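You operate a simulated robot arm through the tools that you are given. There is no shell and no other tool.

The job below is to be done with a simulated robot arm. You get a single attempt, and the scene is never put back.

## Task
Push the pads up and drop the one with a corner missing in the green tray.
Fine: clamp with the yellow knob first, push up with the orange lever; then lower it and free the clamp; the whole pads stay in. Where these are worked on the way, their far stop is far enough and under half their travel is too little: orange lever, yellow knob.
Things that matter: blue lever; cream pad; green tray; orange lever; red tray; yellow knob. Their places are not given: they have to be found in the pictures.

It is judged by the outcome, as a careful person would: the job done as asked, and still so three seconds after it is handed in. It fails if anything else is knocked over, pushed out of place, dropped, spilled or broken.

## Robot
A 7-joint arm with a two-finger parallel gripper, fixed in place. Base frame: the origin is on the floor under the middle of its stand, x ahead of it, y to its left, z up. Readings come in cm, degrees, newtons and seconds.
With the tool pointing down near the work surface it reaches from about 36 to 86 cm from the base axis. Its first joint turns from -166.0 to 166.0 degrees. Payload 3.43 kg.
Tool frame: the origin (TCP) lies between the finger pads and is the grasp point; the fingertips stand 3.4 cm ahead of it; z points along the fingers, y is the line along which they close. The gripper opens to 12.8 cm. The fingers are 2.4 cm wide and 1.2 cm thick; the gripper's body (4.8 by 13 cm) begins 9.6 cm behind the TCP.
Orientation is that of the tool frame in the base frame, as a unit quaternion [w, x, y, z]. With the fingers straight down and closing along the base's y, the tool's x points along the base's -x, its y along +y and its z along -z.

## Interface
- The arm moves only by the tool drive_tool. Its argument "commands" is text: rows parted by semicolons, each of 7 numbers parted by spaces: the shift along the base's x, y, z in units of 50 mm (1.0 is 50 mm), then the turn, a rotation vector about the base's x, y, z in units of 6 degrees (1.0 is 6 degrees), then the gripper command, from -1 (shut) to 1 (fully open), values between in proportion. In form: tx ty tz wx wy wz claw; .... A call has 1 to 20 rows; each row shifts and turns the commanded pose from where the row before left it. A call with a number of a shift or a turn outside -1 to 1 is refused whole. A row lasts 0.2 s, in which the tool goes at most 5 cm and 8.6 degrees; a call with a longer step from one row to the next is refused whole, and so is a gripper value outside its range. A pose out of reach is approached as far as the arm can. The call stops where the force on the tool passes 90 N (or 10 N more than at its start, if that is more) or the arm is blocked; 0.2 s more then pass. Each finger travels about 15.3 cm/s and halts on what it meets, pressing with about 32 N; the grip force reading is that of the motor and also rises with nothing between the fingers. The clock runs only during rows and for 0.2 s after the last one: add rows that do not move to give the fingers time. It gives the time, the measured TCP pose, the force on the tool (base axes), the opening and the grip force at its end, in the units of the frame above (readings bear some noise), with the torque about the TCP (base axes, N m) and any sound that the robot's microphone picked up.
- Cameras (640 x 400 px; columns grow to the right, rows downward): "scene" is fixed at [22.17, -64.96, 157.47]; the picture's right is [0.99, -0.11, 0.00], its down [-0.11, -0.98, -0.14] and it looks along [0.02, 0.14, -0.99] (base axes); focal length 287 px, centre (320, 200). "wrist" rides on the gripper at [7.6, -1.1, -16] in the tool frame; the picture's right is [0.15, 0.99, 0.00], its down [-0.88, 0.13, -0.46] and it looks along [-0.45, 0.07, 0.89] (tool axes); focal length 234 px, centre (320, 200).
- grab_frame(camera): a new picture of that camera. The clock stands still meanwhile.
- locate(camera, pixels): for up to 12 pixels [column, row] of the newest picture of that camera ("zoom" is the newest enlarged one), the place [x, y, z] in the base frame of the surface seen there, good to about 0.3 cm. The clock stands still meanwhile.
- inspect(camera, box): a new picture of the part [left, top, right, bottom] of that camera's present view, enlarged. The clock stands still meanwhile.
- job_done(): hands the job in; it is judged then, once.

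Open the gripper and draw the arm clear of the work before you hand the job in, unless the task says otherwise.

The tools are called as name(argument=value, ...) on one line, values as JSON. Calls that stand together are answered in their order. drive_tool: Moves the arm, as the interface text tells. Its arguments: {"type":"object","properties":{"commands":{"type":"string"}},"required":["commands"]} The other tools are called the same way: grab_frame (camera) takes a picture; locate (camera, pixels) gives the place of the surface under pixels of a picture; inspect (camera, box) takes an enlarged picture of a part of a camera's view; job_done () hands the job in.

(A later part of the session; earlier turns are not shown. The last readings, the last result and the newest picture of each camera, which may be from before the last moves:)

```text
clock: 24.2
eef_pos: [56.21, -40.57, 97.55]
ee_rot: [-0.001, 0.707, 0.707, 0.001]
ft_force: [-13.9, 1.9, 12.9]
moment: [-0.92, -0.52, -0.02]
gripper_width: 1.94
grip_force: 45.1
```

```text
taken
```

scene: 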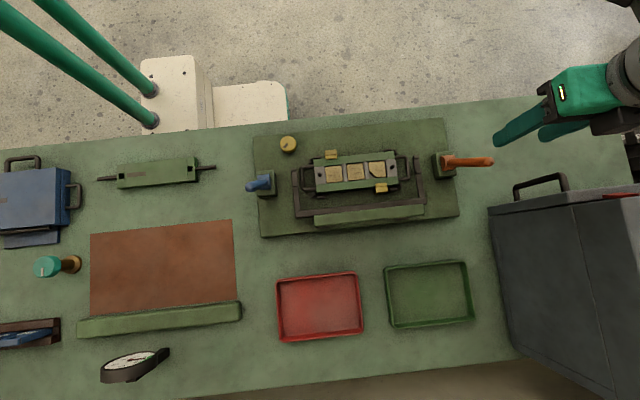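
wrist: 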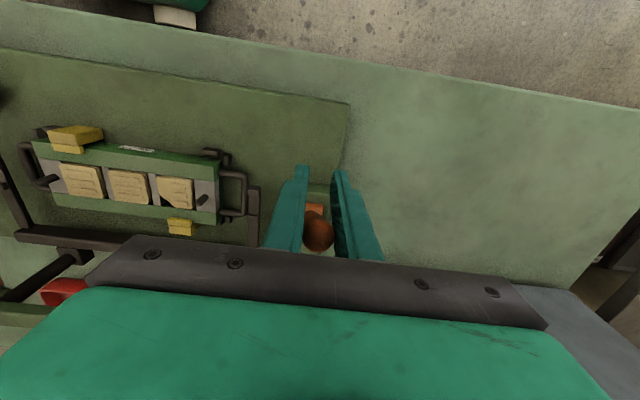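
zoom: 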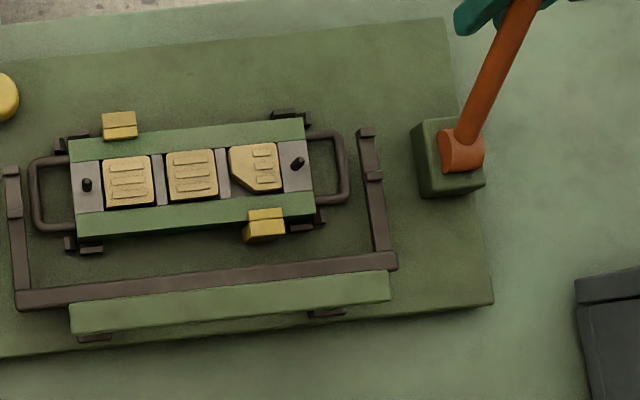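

The pads are rising (now z≈86.7). The lever is at ~36°; I'll continue along the arc to look for its far stop.

drive_tool(commands="-0.01 0.11 -0.082 0 0 0 -1; 0 0.11 -0.09 0 0 0 -1; 0 0.1 -0.095 0 0 0 -1; 0 0.1 -0.1 0 0 0 -1; 0 0.09 -0.105 0 0 0 -1; 0 0 0 0 0 0 -1")

inspect(camera="scene", box=[290, 120, 510, 240])

locate(camera="zoom", pixels=[[127, 180], [190, 177], [255, 167], [88, 184], [298, 160]])

grab_frame(camera="wrist")

```text
clock: 25.6
eef_pos: [56.14, -38.08, 95.23]
ee_rot: [0.001, 0.707, 0.707, 0.0]
ft_force: [9.0, -22.6, 26.5]
moment: [0.83, 0.49, 0.11]
gripper_width: 1.93
grip_force: 44.8
```

```text
2.91 times, centred on (400, 180) of scene
```

zoom: 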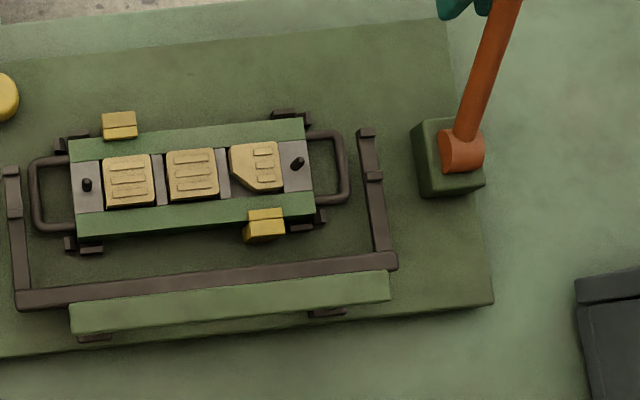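

```text
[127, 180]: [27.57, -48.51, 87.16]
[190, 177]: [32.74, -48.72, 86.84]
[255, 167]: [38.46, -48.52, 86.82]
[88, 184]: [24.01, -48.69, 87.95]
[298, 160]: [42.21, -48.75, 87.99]
```

```text
taken
```

wrist: 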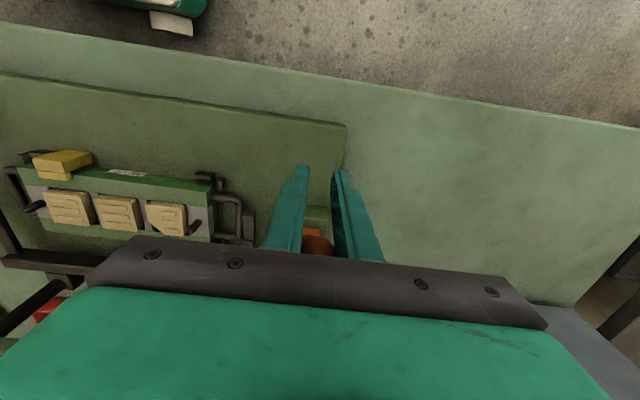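

There's now ~35 N resisting along the arc, so it may be near its stop. I'll press a little further and compare the lever position.

drive_tool(commands="0 0.06 -0.07 0 0 0 -1; 0 0.06 -0.075 0 0 0 -1; 0 0 0 0 0 0 -1")

inspect(camera="scene", box=[290, 120, 510, 240])

locate(camera="zoom", pixels=[[127, 180], [190, 177], [255, 167], [88, 184], [298, 160], [465, 130], [480, 90], [490, 50], [500, 20]])

```text
clock: 26.4
eef_pos: [56.25, -37.53, 94.16]
ee_rot: [-0.001, 0.707, 0.707, 0.0]
ft_force: [0.7, 0.2, -0.4]
moment: [0.0, 0.06, 0.03]
gripper_width: 0.0
grip_force: 33.5
```

```text
2.91 times, centred on (400, 180) of scene
```

zoom: 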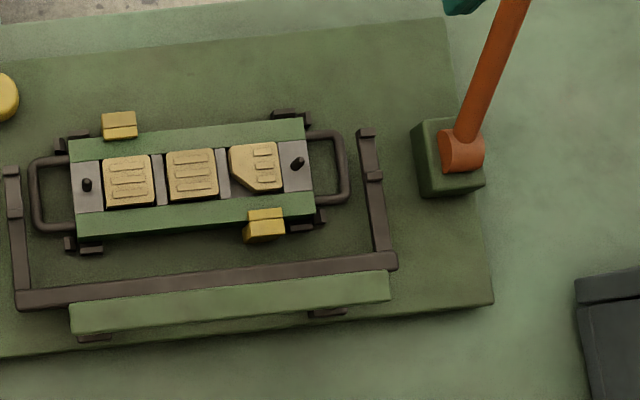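

```text
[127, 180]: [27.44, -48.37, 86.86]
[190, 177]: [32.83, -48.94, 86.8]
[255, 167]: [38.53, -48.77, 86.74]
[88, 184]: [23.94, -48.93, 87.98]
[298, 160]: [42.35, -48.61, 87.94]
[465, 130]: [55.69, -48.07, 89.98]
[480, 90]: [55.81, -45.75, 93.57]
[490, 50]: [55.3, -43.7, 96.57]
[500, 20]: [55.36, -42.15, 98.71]
```

The fingers slipped off the stem (opening 0.0), apparently because the lever met its stop. I'll look at the lever relative to the fingers before moving.

grab_frame(camera="wrist")

inspect(camera="scene", box=[420, 60, 560, 180])

```text
taken
```

wrist: 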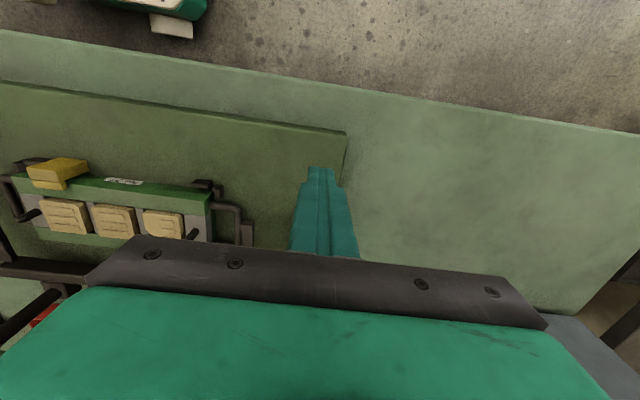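

```text
3.33 times, centred on (490, 120) of scene
```

zoom: 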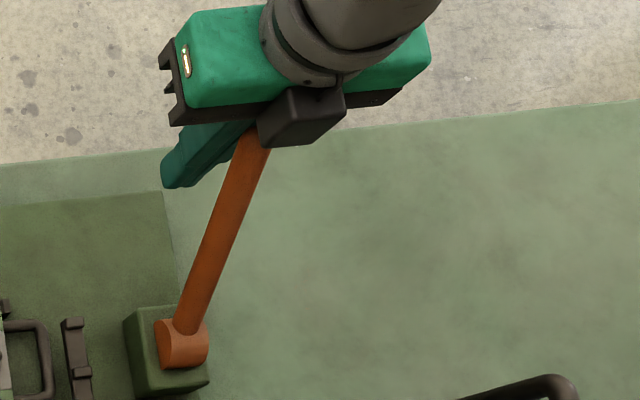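

The lever is resting just behind the fingers on their −y side. I'll back off in +y first, then rise, and view the lever's state.

drive_tool(commands="0 0.3 0 0 0 0 -1; 0 0.5 0 0 0 0 -1; 0 0.5 0.2 0 0 0 -1; 0 0.3 0.6 0 0 0 -1; 0 0 0.9 0 0 0 -1; 0 0 0.9 0 0 0 -1; 0 0 0.9 0 0 0 -1; 0 0 0 0 0 0 -1")

grab_frame(camera="wrist")

inspect(camera="scene", box=[420, 60, 560, 180])

locate(camera="zoom", pixels=[[190, 320], [205, 280], [222, 240], [235, 200], [250, 165], [255, 140], [180, 345], [265, 120]])

```text
clock: 28.2
eef_pos: [56.14, -29.56, 111.91]
ee_rot: [0.0, 0.707, 0.707, 0.0]
ft_force: [0.6, 0.3, 0.3]
moment: [-0.02, 0.0, -0.03]
gripper_width: 0.0
grip_force: 33.1
```

```text
taken
```

wrist: 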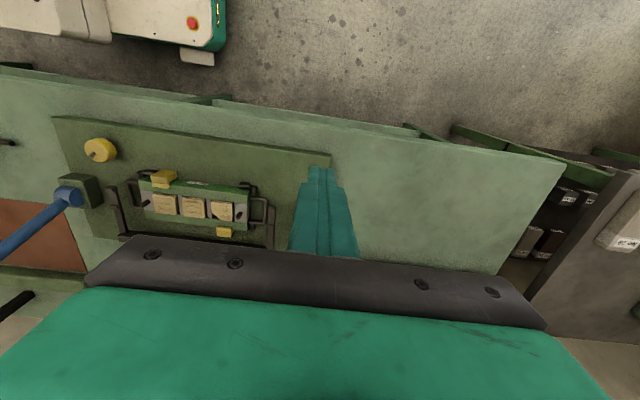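

```text
3.33 times, centred on (490, 120) of scene
```

zoom: 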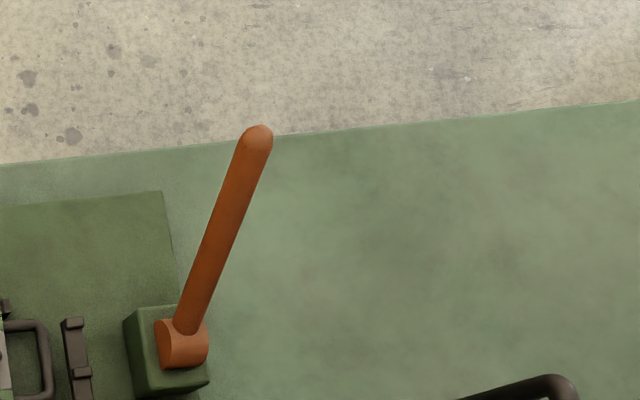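

```text
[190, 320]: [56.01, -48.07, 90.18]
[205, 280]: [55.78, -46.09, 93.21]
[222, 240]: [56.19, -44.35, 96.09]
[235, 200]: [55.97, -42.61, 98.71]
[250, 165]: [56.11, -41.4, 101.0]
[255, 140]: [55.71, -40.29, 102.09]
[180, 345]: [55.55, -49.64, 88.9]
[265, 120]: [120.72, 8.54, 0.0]
```

The lever now stands at about +33–35° (from −15°), having pushed back when driven past that, so it is at its far stop. Now I'll inspect the raised pads closely to plan the grasp.

inspect(camera="scene", box=[310, 145, 410, 205])

locate(camera="zoom", pixels=[[345, 125], [450, 120], [455, 225], [370, 180], [410, 220], [335, 175], [400, 100], [430, 260], [500, 170], [420, 240], [340, 130], [400, 170]])

inspect(camera="wrist", box=[120, 160, 290, 250])

```text
6.40 times, centred on (360, 175) of scene
```

zoom: 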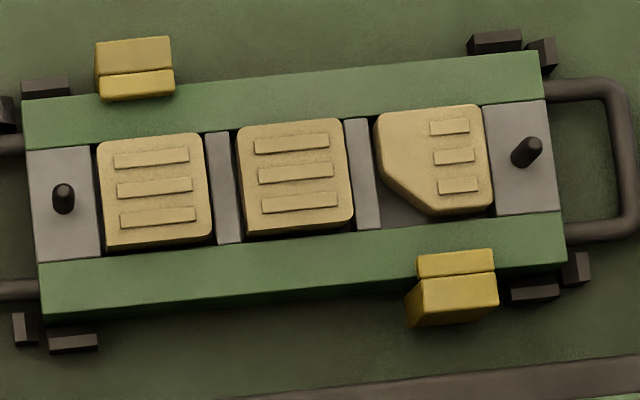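

```text
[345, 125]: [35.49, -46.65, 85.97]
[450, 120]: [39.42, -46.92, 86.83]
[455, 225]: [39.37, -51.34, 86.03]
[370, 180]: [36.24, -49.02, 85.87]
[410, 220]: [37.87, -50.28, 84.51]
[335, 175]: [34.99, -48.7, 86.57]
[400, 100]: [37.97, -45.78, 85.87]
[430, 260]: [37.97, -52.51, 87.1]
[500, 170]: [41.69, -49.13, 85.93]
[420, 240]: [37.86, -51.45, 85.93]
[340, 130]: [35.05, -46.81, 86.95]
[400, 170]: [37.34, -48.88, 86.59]
```

```text
3.76 times, centred on (205, 205) of wrist
```

zoom: 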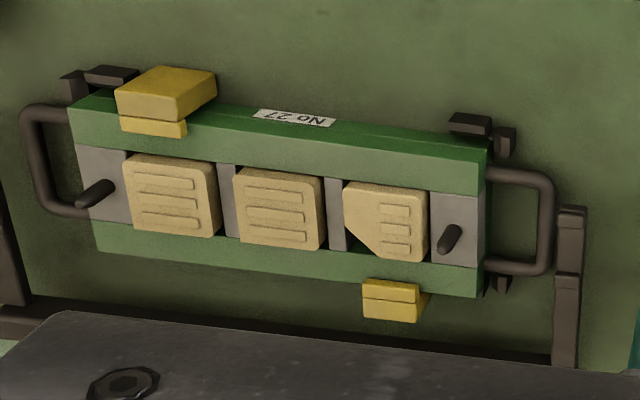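

The raised pads stand ~0.9 cm above the rails. The cut pad is at about (38.4,−48.6), with a clamp close on its −y side and a pin on its +x side, so I need exact clearances; I'll move above it for a close wrist view.

drive_tool(commands="-0.8 -0.2 0 0 0 0 0; -0.8 -0.5 0 0 0 0 1; -0.8 -0.5 0 0 0 0 1; -0.8 -0.5 0 0 0 0 1; -0.35 -0.5 -0.3 0 0 0 1; 0 -0.5 -0.7 0 0 0 1; 0 -0.2 -0.8 0 0 0 1; 0 0 0 0 0 0 1")

grab_frame(camera="wrist")

```text
clock: 30.0
eef_pos: [38.29, -43.88, 102.75]
ee_rot: [0.0, 0.707, 0.707, -0.001]
ft_force: [0.2, -0.8, -0.4]
moment: [-0.01, 0.03, -0.02]
gripper_width: 12.8
grip_force: 0.1
```

```text
taken
```

wrist: 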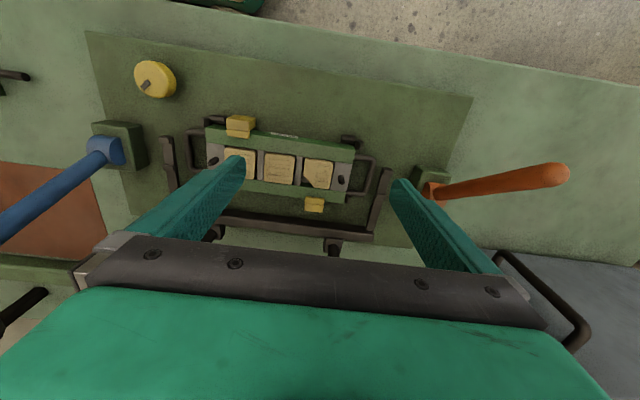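

inspect(camera="wrist", box=[265, 130, 365, 220])

```text
4.44 times, centred on (315, 175) of wrist
```

zoom: 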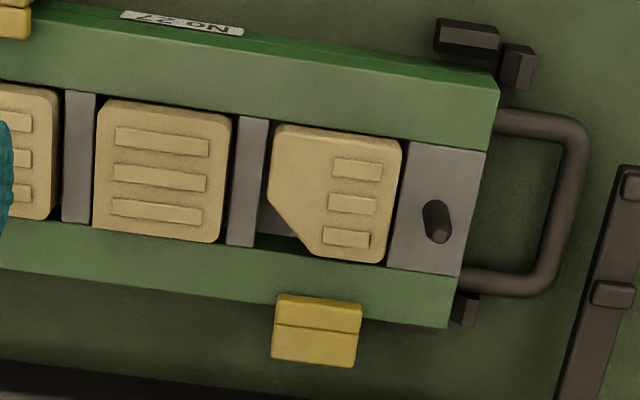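

The newest zoom shows the cut pad at (335,195), the clamp at (318,330), and the pin at (437,220). I'll locate the edges.

locate(camera="zoom", pixels=[[276, 132], [270, 160], [272, 190], [398, 145], [392, 200], [383, 255], [325, 248], [226, 160], [222, 200], [216, 235], [340, 128], [345, 258]])

locate(camera="zoom", pixels=[[280, 298], [358, 308], [277, 322], [355, 334], [274, 360], [352, 364], [430, 205], [440, 236], [425, 222], [250, 180], [405, 250], [300, 278]])

```text
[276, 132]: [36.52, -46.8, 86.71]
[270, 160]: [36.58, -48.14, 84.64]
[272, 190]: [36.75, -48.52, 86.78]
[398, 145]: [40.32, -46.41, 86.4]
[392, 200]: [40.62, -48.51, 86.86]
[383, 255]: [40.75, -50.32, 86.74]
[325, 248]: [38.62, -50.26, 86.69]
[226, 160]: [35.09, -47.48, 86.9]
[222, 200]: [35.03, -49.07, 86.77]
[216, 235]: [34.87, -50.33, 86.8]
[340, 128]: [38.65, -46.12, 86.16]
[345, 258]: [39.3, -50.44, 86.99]
```

```text
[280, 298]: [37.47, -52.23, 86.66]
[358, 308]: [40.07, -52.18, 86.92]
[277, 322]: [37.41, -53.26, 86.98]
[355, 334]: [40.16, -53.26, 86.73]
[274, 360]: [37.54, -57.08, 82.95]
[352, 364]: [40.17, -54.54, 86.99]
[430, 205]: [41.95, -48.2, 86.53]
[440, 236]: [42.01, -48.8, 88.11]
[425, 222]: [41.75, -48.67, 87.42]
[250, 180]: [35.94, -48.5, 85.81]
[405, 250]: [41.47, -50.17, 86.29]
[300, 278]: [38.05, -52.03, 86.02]
```

Measured: cut pad x 36.55–40.7, y −46.4 to −50.5 with a 45° cut corner of ~2 cm legs at (−x,−y). The next pad's edge is at x≈35.15, the clamp's inner edge at y≈−52.1, and the pin at (42,−48.7). A diagonal grip (cut face against the opposite corner, ~4.2 cm) has the best clearance, so I'll yaw +45°, centre at (39.1,−48.0) and narrow to ~5.2 cm.

drive_tool(commands="0.02 -0.1 0 0 0 0.94 0; 0.02 -0.1 0 0 0 0.94 0; 0.02 -0.1 0 0 0 0.94 -0.19; 0.02 -0.1 0 0 0 0.94 -0.19; 0.02 -0.1 0 0 0 0.94 -0.19; 0.02 -0.1 0 0 0 0.94 -0.19; 0.02 -0.1 0 0 0 0.93 -0.19; 0.02 -0.12 0 0 0 0.93 -0.19; 0 0 -0.6 0 0 0 -0.19; 0 0 -0.6 0 0 0 -0.19; 0 0 0 0 0 0 -0.19")

grab_frame(camera="wrist")

inspect(camera="wrist", box=[250, 110, 390, 210])

```text
clock: 32.4
eef_pos: [39.19, -47.97, 97.05]
ee_rot: [-0.001, 0.383, 0.924, 0.0]
ft_force: [0.0, -0.7, -0.2]
moment: [-0.01, 0.02, 0.04]
gripper_width: 5.18
grip_force: 0.0
```

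```text
taken
```

wrist: 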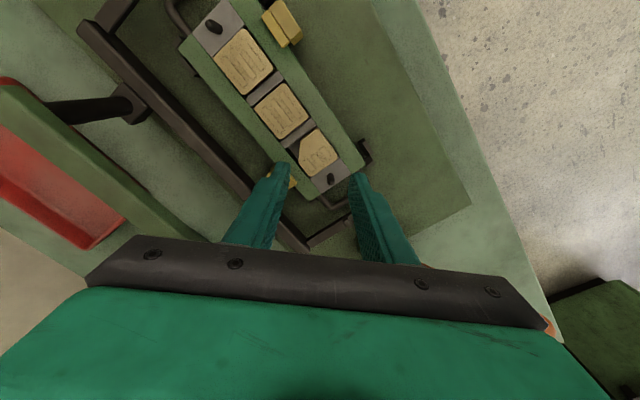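

```text
4.00 times, centred on (320, 160) of wrist
```

zoom: 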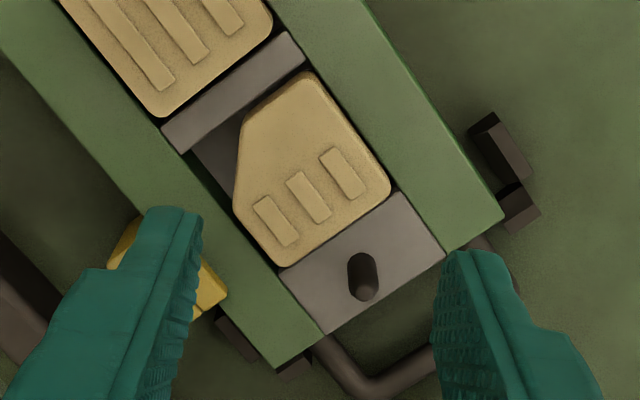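

The cut face is now square to the left finger and the opposite corner faces the right finger. I'll locate the cut face and the corner to check the centring.

locate(camera="zoom", pixels=[[246, 160], [246, 130], [240, 190], [383, 188], [308, 78], [272, 260], [310, 185], [158, 110], [205, 262], [222, 295], [362, 262], [320, 240]])

```text
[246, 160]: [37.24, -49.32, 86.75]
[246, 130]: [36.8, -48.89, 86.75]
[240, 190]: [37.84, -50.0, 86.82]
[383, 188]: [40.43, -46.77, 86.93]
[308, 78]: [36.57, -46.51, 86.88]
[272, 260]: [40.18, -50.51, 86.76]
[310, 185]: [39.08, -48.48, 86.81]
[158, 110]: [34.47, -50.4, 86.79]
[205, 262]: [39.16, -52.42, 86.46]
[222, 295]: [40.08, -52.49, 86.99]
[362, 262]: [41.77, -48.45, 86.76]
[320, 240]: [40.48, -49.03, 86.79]
```

The grip centre works out to about (38.9, −48.05). I'll nudge ~1 mm and go down to z≈91 (tips just above the pads) to verify before the final step.

drive_tool(commands="-0.025 -0.02 -0.4 0 0 0 -0.19; 0 0 -0.4 0 0 0 -0.19; 0 0 -0.3 0 0 0 -0.19; 0 0 0 0 0 0 -0.19; 0 0 0 0 0 0 -0.19")

inspect(camera="wrist", box=[250, 110, 390, 210])

inspect(camera="scene", box=[320, 130, 420, 200])

```text
clock: 33.6
eef_pos: [39.18, -48.02, 91.35]
ee_rot: [0.0, 0.382, 0.924, 0.0]
ft_force: [-0.1, -0.5, 0.2]
moment: [0.05, 0.02, -0.02]
gripper_width: 5.19
grip_force: 0.2
```

```text
4.00 times, centred on (320, 160) of wrist
```

zoom: 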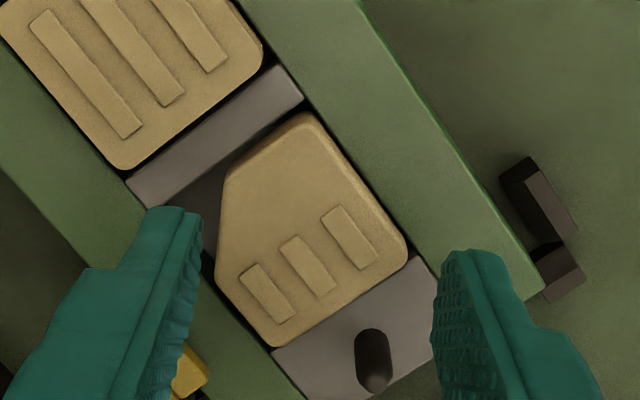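

```text
5.71 times, centred on (370, 165) of scene
```

zoom: 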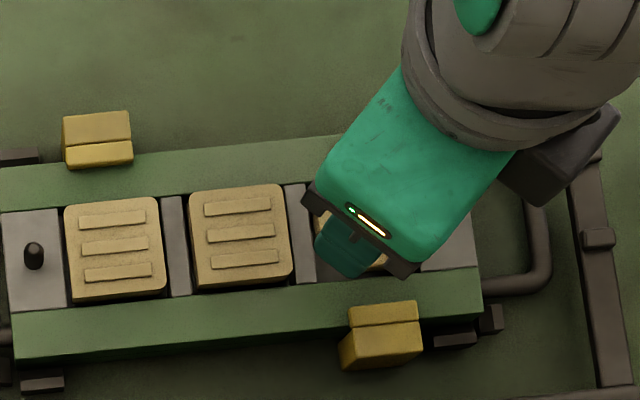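

The tips (z≈88) straddle the pad; its centre is ~0.3–0.4 cm off along the cut-face direction, so I'll shift slightly, then lower ~1.7 cm so the tips overlap the pad but stay just above the rails (z≈86).

drive_tool(commands="-0.056 0.03 0 0 0 0 -0.19; 0 0 -0.12 0 0 0 -0.19; 0 0 -0.12 0 0 0 -0.19; 0 0 -0.1 0 0 0 -0.19; 0 0 0 0 0 0 -0.19")

inspect(camera="wrist", box=[250, 110, 390, 210])

```text
clock: 34.8
eef_pos: [38.83, -47.86, 89.76]
ee_rot: [0.001, 0.383, 0.924, 0.0]
ft_force: [0.1, 0.1, 2.6]
moment: [-0.06, 0.08, 0.02]
gripper_width: 5.2
grip_force: 0.0
```

```text
4.00 times, centred on (320, 160) of wrist
```

zoom: 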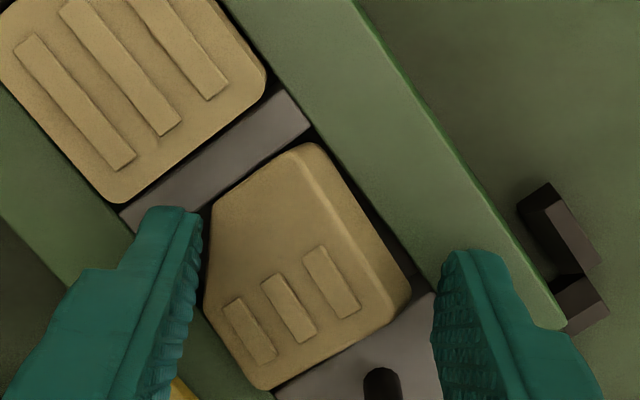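

There's 2.6 N up, perhaps a feather touch; the left finger is nearly against the cut face (gap ~0.1 cm vs ~0.5 cm on the right). I'll lift a hair, shift 2 mm toward the left-finger side and read again.

drive_tool(commands="0 0 0.02 0 0 0 -0.19; -0.03 -0.03 0 0 0 0 -0.19; 0 0 0 0 0 0 -0.19; 0 0 0 0 0 0 -0.19")

inspect(camera="wrist", box=[250, 110, 390, 210])

inspect(camera="scene", box=[320, 130, 420, 200])

```text
clock: 35.8
eef_pos: [38.66, -48.26, 89.79]
ee_rot: [0.0, 0.383, 0.924, 0.0]
ft_force: [-0.5, 1.0, 0.7]
moment: [-0.02, 0.03, 0.03]
gripper_width: 5.17
grip_force: 0.0
```

```text
4.00 times, centred on (320, 160) of wrist
```

zoom: 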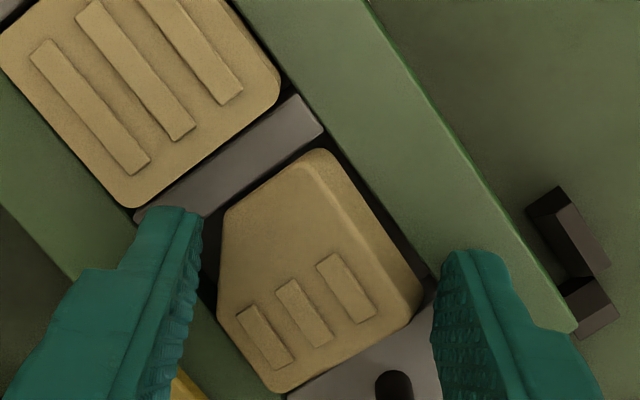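

```text
5.71 times, centred on (370, 165) of scene
```

zoom: 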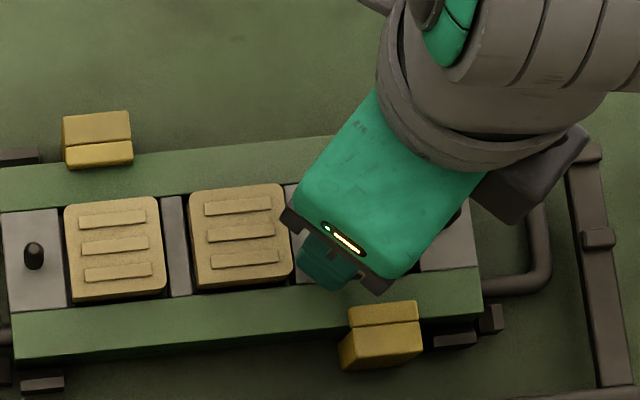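

The gaps are now even on both sides (~0.35 cm) with no contact. I'll lower 1–1.5 mm more for overlap, watching the vertical force.

drive_tool(commands="0 0 -0.025 0 0 0 -0.19; 0 0 0 0 0 0 -0.19; 0 0 0 0 0 0 -0.19")

```text
clock: 36.6
eef_pos: [38.6, -48.28, 89.67]
ee_rot: [0.0, 0.383, 0.924, 0.0]
ft_force: [0.3, 0.5, 1.4]
moment: [-0.01, 0.06, 0.01]
gripper_width: 5.21
grip_force: 0.2
```

Only ~1 N, so the tips are just at the rail height. I'll close gradually, then with full grip.

drive_tool(commands="0 0 0 0 0 0 -0.25; 0 0 0 0 0 0 -0.29; 0 0 0 0 0 0 -0.33; 0 0 0 0 0 0 -0.37; 0 0 0 0 0 0 -0.5; 0 0 0 0 0 0 -1; 0 0 0 0 0 0 -1; 0 0 0 0 0 0 -1")

inspect(camera="wrist", box=[250, 110, 390, 210])

```text
clock: 38.4
eef_pos: [38.68, -48.18, 89.77]
ee_rot: [0.001, 0.382, 0.924, 0.0]
ft_force: [6.8, 2.8, 22.9]
moment: [-0.41, 0.17, 0.1]
gripper_width: 4.38
grip_force: 32.0
```

```text
4.00 times, centred on (320, 160) of wrist
```

zoom: 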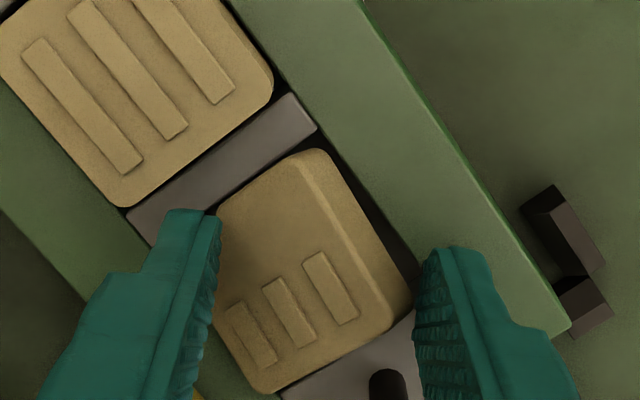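

The pad is gripped (4.38 cm, 32 N). I'll lift slowly and check that it comes along.

drive_tool(commands="0 0 0.04 0 0 0 -1; 0 0 0.06 0 0 0 -1; 0 0 0.1 0 0 0 -1; 0 0 0.1 0 0 0 -1; 0 0 0.1 0 0 0 -1; 0 0 0 0 0 0 -1")

inspect(camera="wrist", box=[250, 110, 390, 210])

inspect(camera="scene", box=[320, 130, 420, 200])

```text
clock: 39.8
eef_pos: [38.7, -48.19, 91.7]
ee_rot: [0.001, 0.383, 0.924, -0.001]
ft_force: [16.5, 14.4, 20.1]
moment: [0.33, -0.49, 0.07]
gripper_width: 2.34
grip_force: 32.0
```

```text
4.00 times, centred on (320, 160) of wrist
```

zoom: 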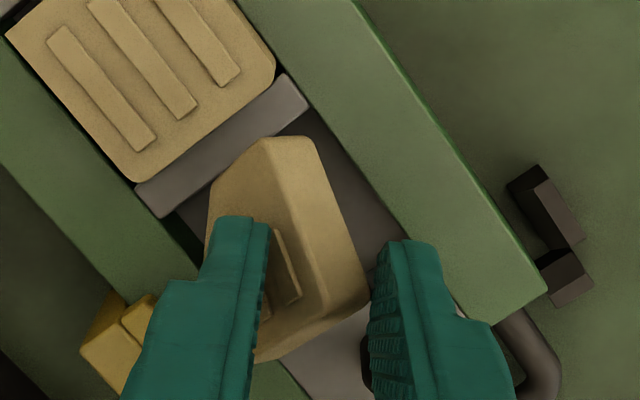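

```text
5.71 times, centred on (370, 165) of scene
```

zoom: 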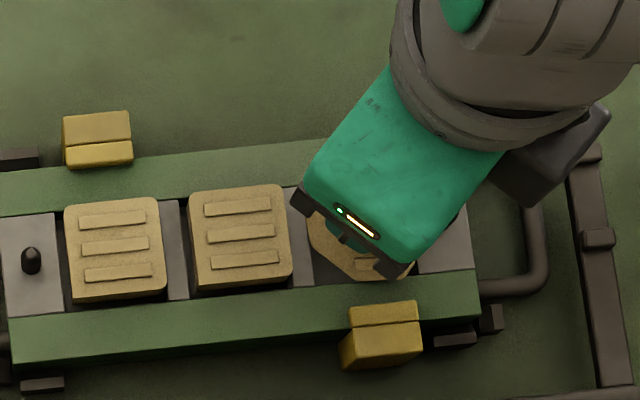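

The pad has tipped in the grip (opening fell to 2.34 cm, 20 N up), so it is wedged rather than held flat. I'll look closer before doing anything.

inspect(camera="wrist", box=[280, 130, 350, 210])

locate(camera="zoom", pixels=[[290, 60], [330, 40], [260, 110], [350, 110], [380, 200], [310, 230], [300, 300], [290, 150], [340, 260], [240, 160]])

inspect(camera="scene", box=[360, 155, 400, 185])

```text
5.00 times, centred on (315, 170) of wrist
```

zoom: 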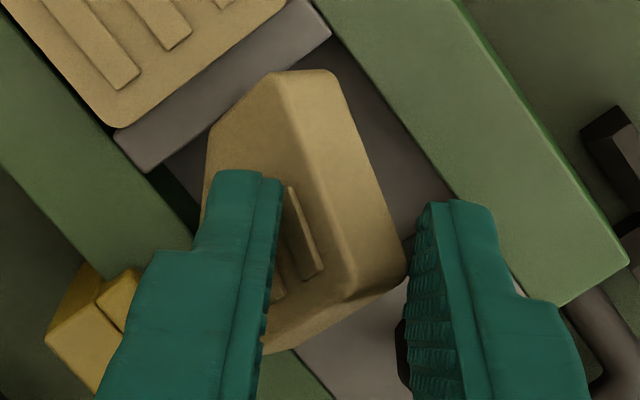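

```text
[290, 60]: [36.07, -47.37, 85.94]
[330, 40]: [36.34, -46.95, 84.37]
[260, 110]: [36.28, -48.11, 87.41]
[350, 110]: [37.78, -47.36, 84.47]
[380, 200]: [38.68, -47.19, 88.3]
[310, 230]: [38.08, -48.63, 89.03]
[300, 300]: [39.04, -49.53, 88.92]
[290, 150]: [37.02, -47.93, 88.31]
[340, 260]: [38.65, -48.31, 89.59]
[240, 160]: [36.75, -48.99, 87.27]
```

```text
13.33 times, centred on (380, 170) of scene
```

zoom: 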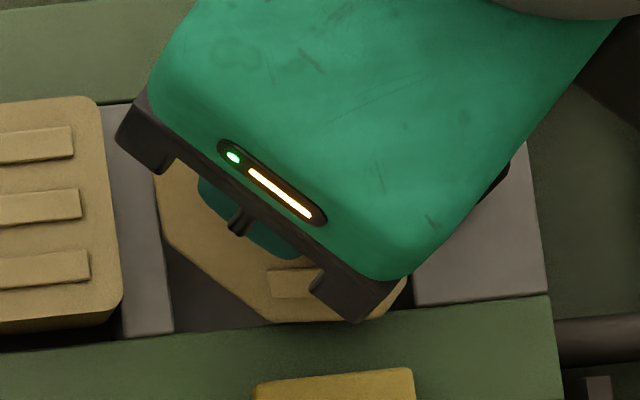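

The pad is pinched at the very fingertips, tipped ~40° with its cut side still down in the pocket. The safest thing is to let it settle back: I'll open slowly so its raised corner drops back into the pocket.

drive_tool(commands="0.02 0.02 0 0 0 0 -1; 0 0 0 0 0 0 -0.62; 0 0 0 0 0 0 -0.57; 0 0 0 0 0 0 -0.52; 0 0 0 0 0 0 -0.46; 0 0 0 0 0 0 -0.4; 0 0 0 0 0 0 -0.3; 0 0 0 0 0 0 -0.19; 0 0 0 0 0 0 -0.19")

inspect(camera="wrist", box=[250, 110, 390, 210])

inspect(camera="scene", box=[320, 130, 420, 200])

```text
clock: 41.8
eef_pos: [38.78, -47.98, 91.64]
ee_rot: [0.0, 0.383, 0.924, 0.001]
ft_force: [0.3, 0.6, 0.7]
moment: [-0.01, -0.02, -0.02]
gripper_width: 5.16
grip_force: 0.0
```

```text
4.00 times, centred on (320, 160) of wrist
```

zoom: 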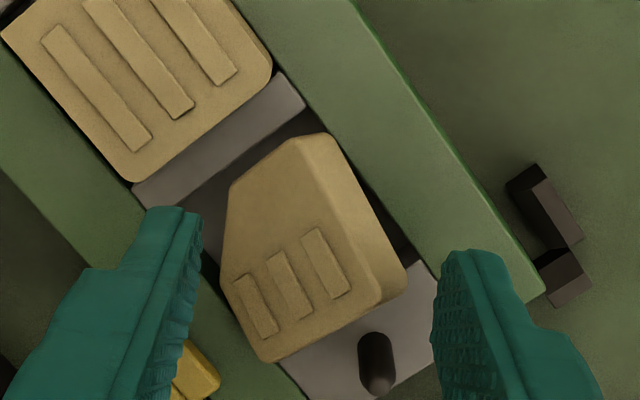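

```text
5.71 times, centred on (370, 165) of scene
```

zoom: 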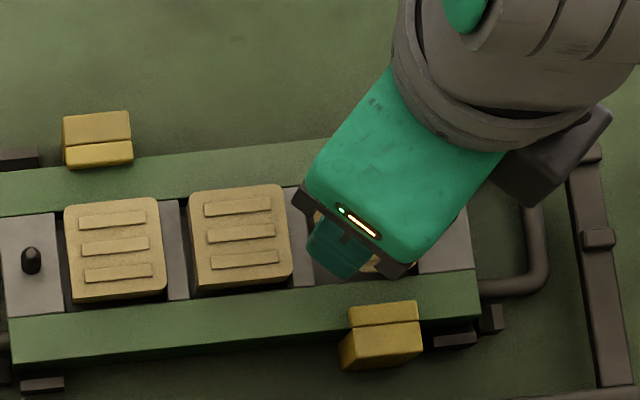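

The pad has settled back, still a little tipped with its far corner up. I'll rise and view it and the carrier without the gripper in the way.

drive_tool(commands="0 0 0.4 0 0 0 -0.19; 0 0 0.8 0 0 0 -0.19; -0.5 0.8 0.3 0 0 0 0; -0.5 0.8 0 0 0 0 0; -0.5 0.8 0 0 0 0 0; 0 0 0 0 0 0 0")

inspect(camera="scene", box=[310, 140, 410, 205])

grab_frame(camera="wrist")

```text
clock: 43.2
eef_pos: [31.25, -36.24, 98.98]
ee_rot: [0.001, 0.383, 0.924, 0.0]
ft_force: [-0.4, 0.1, -0.3]
moment: [0.02, 0.01, -0.03]
gripper_width: 6.39
grip_force: 0.0
```

```text
6.15 times, centred on (360, 172) of scene
```

zoom: 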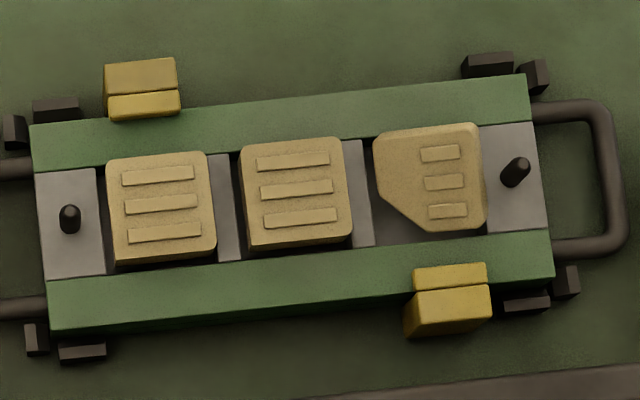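

```text
taken
```

wrist: 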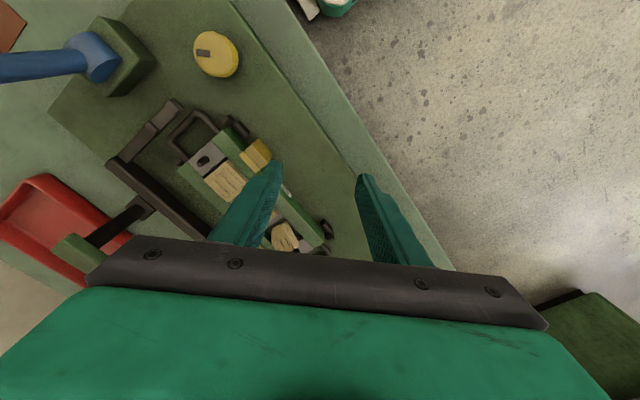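

The carrier moved at most ~1.5 mm between its lugs. I'll locate the heights of all three pads to see how the cut pad is lying.

locate(camera="zoom", pixels=[[385, 145], [465, 135], [475, 215], [430, 222], [385, 185], [410, 165], [440, 195], [470, 175], [225, 175], [155, 165], [250, 150], [330, 235]])

locate(camera="zoom", pixels=[[360, 200], [400, 230], [480, 228], [510, 200], [300, 270], [300, 120], [450, 250], [455, 275], [515, 165], [115, 250], [345, 240], [240, 245]])

```text
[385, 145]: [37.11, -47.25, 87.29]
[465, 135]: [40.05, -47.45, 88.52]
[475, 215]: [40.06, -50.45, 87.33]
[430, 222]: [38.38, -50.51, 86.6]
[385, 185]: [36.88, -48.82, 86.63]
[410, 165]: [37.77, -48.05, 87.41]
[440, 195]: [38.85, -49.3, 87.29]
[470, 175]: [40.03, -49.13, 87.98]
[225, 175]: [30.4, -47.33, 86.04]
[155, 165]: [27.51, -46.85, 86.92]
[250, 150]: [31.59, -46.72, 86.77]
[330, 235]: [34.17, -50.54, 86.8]
```

```text
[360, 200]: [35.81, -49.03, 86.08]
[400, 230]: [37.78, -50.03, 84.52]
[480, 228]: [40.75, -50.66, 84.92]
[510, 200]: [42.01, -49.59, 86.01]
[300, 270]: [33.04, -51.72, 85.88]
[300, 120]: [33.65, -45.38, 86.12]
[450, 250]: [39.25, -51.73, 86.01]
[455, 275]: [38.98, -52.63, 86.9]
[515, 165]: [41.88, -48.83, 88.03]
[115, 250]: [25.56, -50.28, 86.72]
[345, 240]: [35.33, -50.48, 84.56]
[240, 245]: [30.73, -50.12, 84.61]
```

The cut pad now lies tipped ~30° with its (+x,+y) corner about 2.5 cm above the rails, so there's more side to hold. I'll zoom in tightly to measure the gaps to the clamp and to the neighbouring pad.

inspect(camera="scene", box=[358, 152, 400, 192])

locate(camera="zoom", pixels=[[250, 110], [255, 180], [360, 100], [425, 90], [435, 160], [440, 250], [400, 268], [350, 262], [310, 225], [390, 330], [310, 345], [450, 320]])

```text
10.00 times, centred on (379, 172) of scene
```

zoom: 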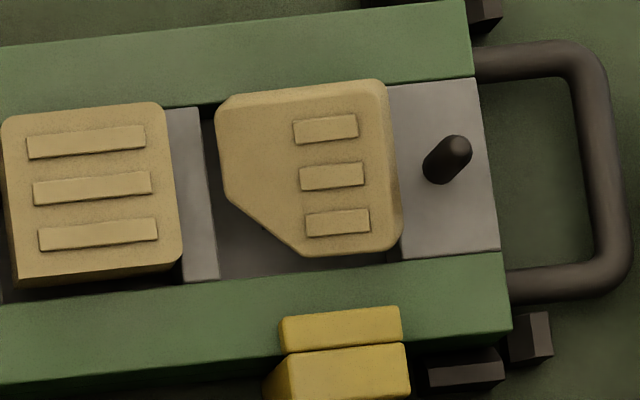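

```text
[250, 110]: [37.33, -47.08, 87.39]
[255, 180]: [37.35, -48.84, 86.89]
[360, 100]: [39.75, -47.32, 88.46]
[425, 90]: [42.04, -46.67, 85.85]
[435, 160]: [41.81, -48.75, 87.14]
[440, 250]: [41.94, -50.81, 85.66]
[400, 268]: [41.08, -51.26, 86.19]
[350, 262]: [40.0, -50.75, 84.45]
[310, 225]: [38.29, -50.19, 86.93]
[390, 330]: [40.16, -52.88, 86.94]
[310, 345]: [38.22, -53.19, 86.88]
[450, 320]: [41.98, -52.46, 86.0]
```

Measured gaps: neighbour pad ~1.15 cm (too small for a finger) and clamp ~1.4 cm. The pad now lies loose and tipped, so I'll grip across its flat ±y sides near x≈39.6: with tips just above the clamp (z≈87) I can ease the pad slightly +y before going deeper. First I'll turn to closing along y and come above it.

drive_tool(commands="0.21 -0.3 0 0 0 0.94 -0.22; 0.21 -0.3 0 0 0 0.94 -0.22; 0.21 -0.3 0 0 0 0.94 -0.22; 0.21 -0.3 0 0 0 0.94 -0.22; 0.21 -0.3 0 0 0 0.94 -0.22; 0.21 -0.3 0 0 0 0.94 -0.22; 0.21 -0.3 0 0 0 0.93 -0.22; 0.2 -0.35 0 0 0 0.93 -0.22; 0 0 -0.6 0 0 0 -0.22; 0 0 -0.5 0 0 0 -0.22; 0 0 0 0 0 0 -0.22")

grab_frame(camera="wrist")

inspect(camera="wrist", box=[250, 110, 390, 210])

```text
clock: 45.6
eef_pos: [39.49, -48.48, 93.71]
ee_rot: [0.0, 0.0, 1.0, 0.0]
ft_force: [-1.1, -0.3, 0.6]
moment: [-0.01, 0.02, -0.04]
gripper_width: 5.0
grip_force: 0.0
```

```text
taken
```

wrist: 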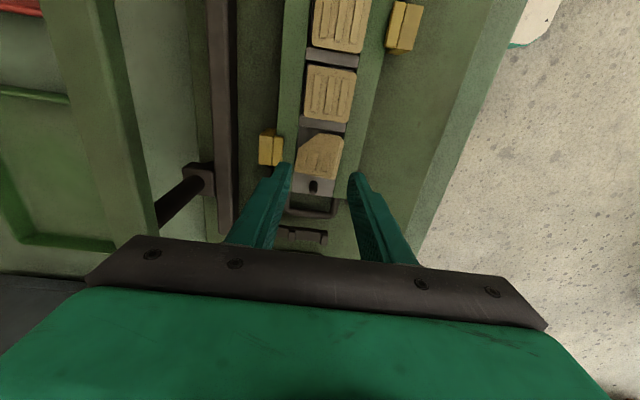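

```text
4.00 times, centred on (320, 160) of wrist
```

zoom: 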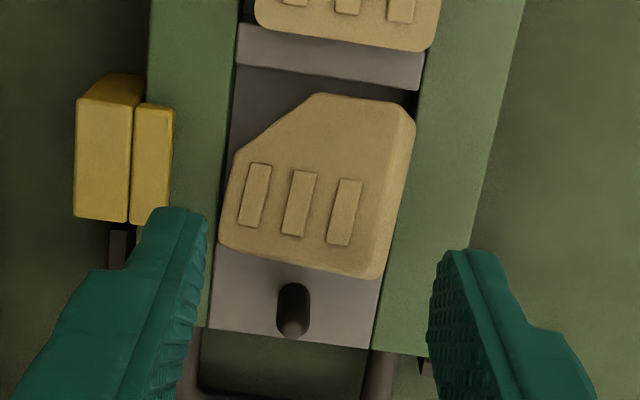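

The clamp-to-pad gap is ~1.25 cm here, so I'll ease the pad toward +y first. Let me get the heights along the pad's −y edge and the clamp lip.

locate(camera="zoom", pixels=[[238, 165], [230, 200], [226, 238], [300, 250], [365, 265], [385, 180], [375, 130], [400, 130], [165, 115], [165, 210], [300, 130], [270, 130]])

```text
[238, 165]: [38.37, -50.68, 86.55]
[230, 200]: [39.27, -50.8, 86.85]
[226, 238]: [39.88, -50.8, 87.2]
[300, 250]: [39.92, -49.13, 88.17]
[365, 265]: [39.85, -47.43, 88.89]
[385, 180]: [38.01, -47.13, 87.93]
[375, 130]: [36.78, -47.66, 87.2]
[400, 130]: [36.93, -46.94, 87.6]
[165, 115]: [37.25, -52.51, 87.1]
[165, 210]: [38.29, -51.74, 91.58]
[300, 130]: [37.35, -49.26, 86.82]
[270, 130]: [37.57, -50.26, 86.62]
```

The pad is wedged tipped in its pocket: cut edge low (z≈86.6) and far corner high (z≈89, its underside ~87.8). A diagonal grip with the tips fully down at rail height now gets real overlap on both contacts. I'll turn back to the diagonal and set the opening to 5.5 cm over (39.0,−48.2).

drive_tool(commands="0 0 0.1 0 0 -0.94 -0.14; 0 0 0 0 0 -0.94 -0.14; 0 0 0 0 0 -0.94 -0.14; 0 0 0 0 0 -0.94 -0.14; 0 0 0 0 0 -0.94 -0.14; 0 0 0 0 0 -0.94 -0.14; -0.05 0.03 0 0 0 -0.93 -0.14; -0.05 0.02 0 0 0 -0.93 -0.14; 0 0 -0.35 0 0 0 -0.14; 0 0 0 0 0 0 -0.14")

inspect(camera="wrist", box=[250, 110, 390, 210])

locate(camera="zoom", pixels=[[225, 200], [225, 240], [240, 160], [390, 260], [400, 290], [305, 130], [260, 350], [310, 220], [150, 150], [200, 120]])

```text
clock: 47.8
eef_pos: [39.17, -47.99, 92.34]
ee_rot: [0.001, 0.382, 0.924, 0.0]
ft_force: [1.0, -0.1, 0.2]
moment: [0.01, -0.01, 0.05]
gripper_width: 5.52
grip_force: 0.0
```

```text
4.00 times, centred on (320, 160) of wrist
```

zoom: 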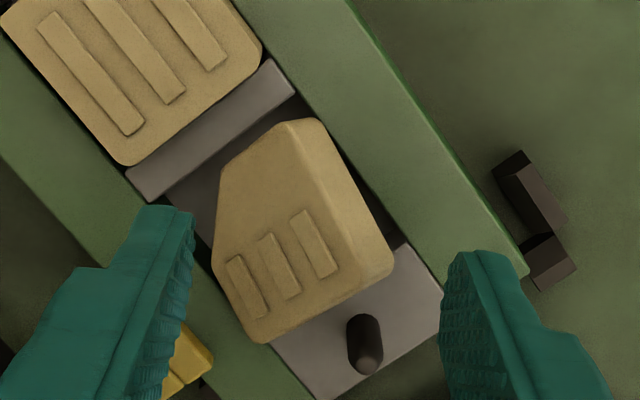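

```text
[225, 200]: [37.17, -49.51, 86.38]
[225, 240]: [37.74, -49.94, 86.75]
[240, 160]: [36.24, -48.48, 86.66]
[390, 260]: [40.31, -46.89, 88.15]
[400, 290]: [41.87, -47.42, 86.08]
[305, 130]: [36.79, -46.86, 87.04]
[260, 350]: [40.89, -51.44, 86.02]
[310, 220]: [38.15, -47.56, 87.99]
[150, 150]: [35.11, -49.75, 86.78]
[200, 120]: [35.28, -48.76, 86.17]
```

The pad spans about 4.2 cm here and sits ~0.35 cm toward the left finger. I'll shift 2.5 mm that way, narrow to 4.9 cm, and lower to just above rail height in steps.

drive_tool(commands="-0.035 -0.035 0 0 0 0 -0.235; 0 0 -0.2 0 0 0 -0.235; 0 0 -0.2 0 0 0 -0.235; 0 0 -0.1 0 0 0 -0.235; 0 0 0 0 0 0 -0.235; 0 0 0 0 0 0 -0.235")

inspect(camera="wrist", box=[250, 110, 390, 210])

```text
clock: 49.2
eef_pos: [38.84, -48.24, 89.66]
ee_rot: [0.0, 0.383, 0.924, 0.0]
ft_force: [-0.8, 0.2, 2.5]
moment: [-0.03, 0.03, 0.01]
gripper_width: 4.92
grip_force: 0.3
```

```text
4.00 times, centred on (320, 160) of wrist
```

zoom: 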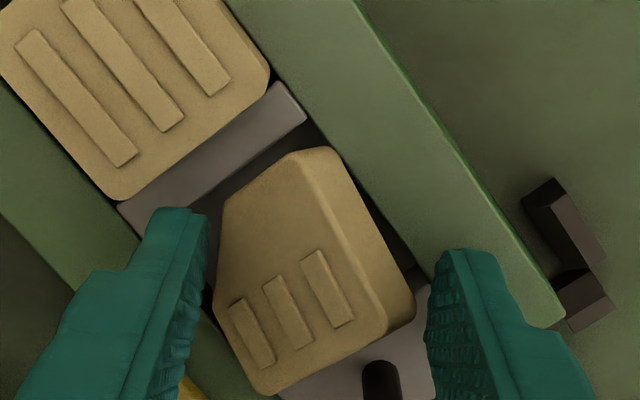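

Positioned well, gaps ~0.2 cm each side. I'll feel for the rail by lowering another millimetre.

drive_tool(commands="0 0 -0.02 0 0 0 -0.235; 0 0 0 0 0 0 -0.235; 0 0 0 0 0 0 -0.235")

```text
clock: 50.0
eef_pos: [38.84, -48.22, 89.82]
ee_rot: [0.0, 0.382, 0.924, 0.0]
ft_force: [0.4, 1.0, 0.6]
moment: [0.01, 0.05, -0.01]
gripper_width: 4.9
grip_force: 0.1
```

No contact yet (0.6 N). Lowering another millimetre.

drive_tool(commands="0 0 -0.02 0 0 0 -0.235; 0 0 0 0 0 0 -0.235; 0 0 0 0 0 0 -0.235")

```text
clock: 50.8
eef_pos: [38.68, -48.3, 89.72]
ee_rot: [0.0, 0.383, 0.924, 0.0]
ft_force: [-0.6, 0.0, 3.1]
moment: [-0.06, 0.02, -0.01]
gripper_width: 4.91
grip_force: 0.2
```

Possibly a light touch (3 N). One more millimetre to be sure where the rail is.

drive_tool(commands="0 0 -0.02 0 0 0 -0.235; 0 0 0 0 0 0 -0.235; 0 0 0 0 0 0 -0.235")

drive_tool(commands="0 0 -0.02 0 0 0 -0.235; 0 0 0 0 0 0 -0.235; 0 0 0 0 0 0 -0.235")

```text
clock: 51.6
eef_pos: [38.78, -48.32, 89.74]
ee_rot: [0.0, 0.382, 0.924, 0.001]
ft_force: [-1.2, 0.6, 8.7]
moment: [-0.18, 0.21, -0.02]
gripper_width: 4.91
grip_force: 0.5
```

```text
clock: 52.4
eef_pos: [38.91, -48.3, 89.56]
ee_rot: [0.0, 0.382, 0.924, -0.001]
ft_force: [-2.1, 0.4, 23.4]
moment: [-0.45, 0.46, -0.03]
gripper_width: 5.0
grip_force: 1.0
```

The left fingertip is now firmly on the rail/separator (23 N), so I know the height. I'll raise ~1.5 mm off it and close gradually.

drive_tool(commands="0 0 0.03 0 0 0 -0.235; 0 0 0 0 0 0 -0.235; 0 0 0 0 0 0 -0.27; 0 0 0 0 0 0 -0.3; 0 0 0 0 0 0 -0.33; 0 0 0 0 0 0 -0.36; 0 0 0 0 0 0 -0.36")

inspect(camera="wrist", box=[250, 110, 390, 210])

```text
clock: 54.0
eef_pos: [38.81, -48.18, 89.65]
ee_rot: [-0.001, 0.382, 0.924, 0.0]
ft_force: [-7.0, -5.6, 13.9]
moment: [-0.45, 0.39, 0.0]
gripper_width: 4.81
grip_force: 6.2
```

```text
4.00 times, centred on (320, 160) of wrist
```

zoom: 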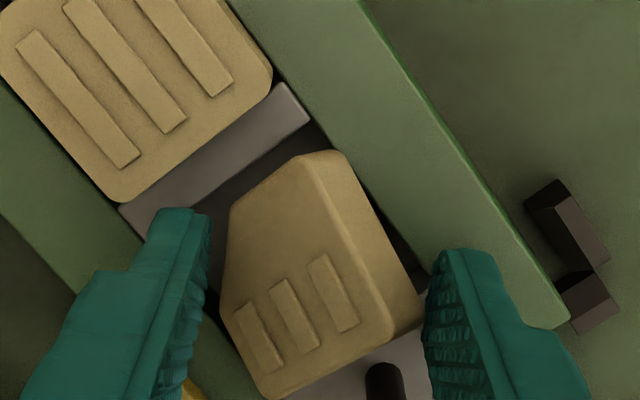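

The left fingertip is still dragging on the rail (14 N up, ~9 N friction) before reaching the pad. I'll raise another ~1 mm and continue closing.

drive_tool(commands="0 0 0.025 0 0 0 -0.3; 0 0 0 0 0 0 -0.33; 0 0 0 0 0 0 -0.36; 0 0 0 0 0 0 -0.4; 0 0 0 0 0 0 -0.4")

inspect(camera="wrist", box=[250, 110, 390, 210])

```text
clock: 55.2
eef_pos: [38.97, -48.23, 90.01]
ee_rot: [0.002, 0.383, 0.924, 0.0]
ft_force: [1.0, 2.8, 29.4]
moment: [-0.39, 0.38, -0.02]
gripper_width: 4.1
grip_force: 32.1
```

```text
4.00 times, centred on (320, 160) of wrist
```

zoom: 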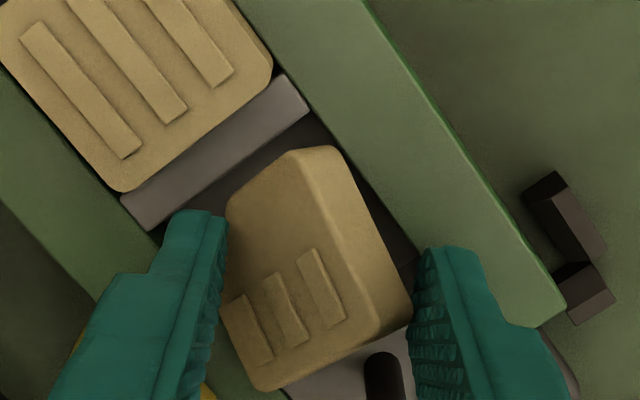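

Again the left finger is riding up on the low cut edge (29 N up), so this grip would tip the pad the same way. I'll open and instead press the raised corner down to reseat the pad flat.

drive_tool(commands="0 0 0 0 0 0 -0.3; 0 0 0 0 0 0 -0.22; 0 0 0.1 0 0 0 -0.2; 0 0 0.4 0 0 0 -0.2; 0 0 0.6 0 0 0 -0.2; 0 0 0 0 0 0 -0.2")

inspect(camera="wrist", box=[250, 100, 390, 200])

locate(camera="zoom", pixels=[[250, 180], [240, 220], [235, 260], [380, 260], [305, 150], [275, 320], [310, 220], [340, 180], [360, 280], [395, 265], [330, 150], [350, 210]])

```text
clock: 56.6
eef_pos: [38.93, -48.25, 95.2]
ee_rot: [0.001, 0.383, 0.924, 0.0]
ft_force: [0.5, 0.1, 0.1]
moment: [0.01, -0.01, 0.0]
gripper_width: 5.12
grip_force: 0.0
```

```text
4.00 times, centred on (320, 150) of wrist
```

zoom: 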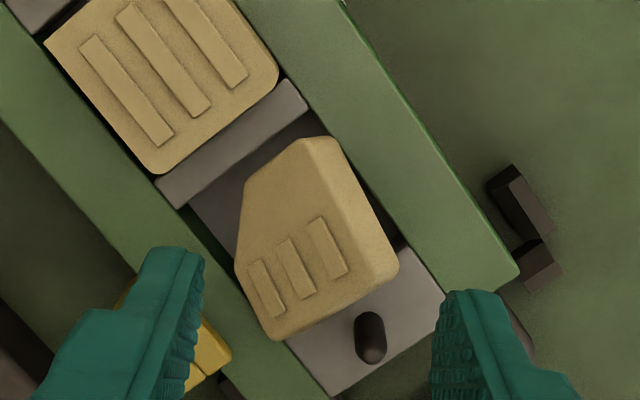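

```text
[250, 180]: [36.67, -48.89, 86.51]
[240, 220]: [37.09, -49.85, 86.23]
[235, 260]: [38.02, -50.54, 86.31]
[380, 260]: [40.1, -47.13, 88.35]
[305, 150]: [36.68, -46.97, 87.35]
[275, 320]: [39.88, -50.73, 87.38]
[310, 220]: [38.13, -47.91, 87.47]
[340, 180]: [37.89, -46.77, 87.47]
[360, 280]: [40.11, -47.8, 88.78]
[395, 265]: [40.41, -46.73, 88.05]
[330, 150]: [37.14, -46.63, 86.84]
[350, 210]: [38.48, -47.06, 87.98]
```

The far corner is at z≈88.8 and the cut edge at ≈86.3. I'll close the fingers, move over the raised corner (39.9,−47.3), and press it down gently to level the pad.

drive_tool(commands="0.1 0.1 0 0 0 0 -1; 0.09 0.09 0 0 0 0 -1; 0 0 -0.25 0 0 0 -1; 0 0 -0.25 0 0 0 -1; 0 0 0 0 0 0 -1; 0 0 -0.06 0 0 0 -1; 0 0 -0.06 0 0 0 -1; 0 0 -0.06 0 0 0 -1; 0 0 0 0 0 0 -1")

inspect(camera="wrist", box=[250, 110, 390, 210])

```text
clock: 58.6
eef_pos: [39.76, -47.2, 91.94]
ee_rot: [0.0, 0.382, 0.924, 0.0]
ft_force: [0.7, -0.5, 0.9]
moment: [0.03, 0.0, 0.02]
gripper_width: 0.01
grip_force: 32.0
```

```text
4.00 times, centred on (320, 160) of wrist
```

zoom: 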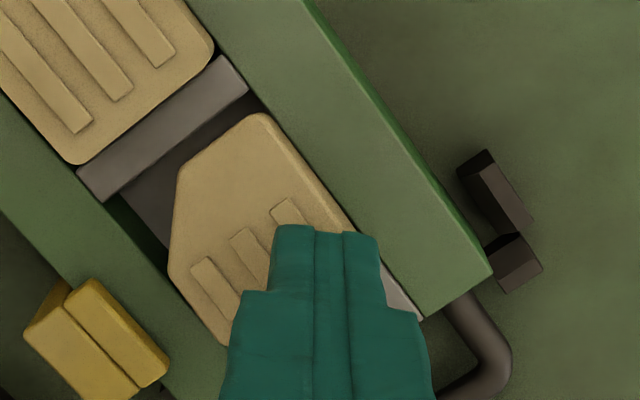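

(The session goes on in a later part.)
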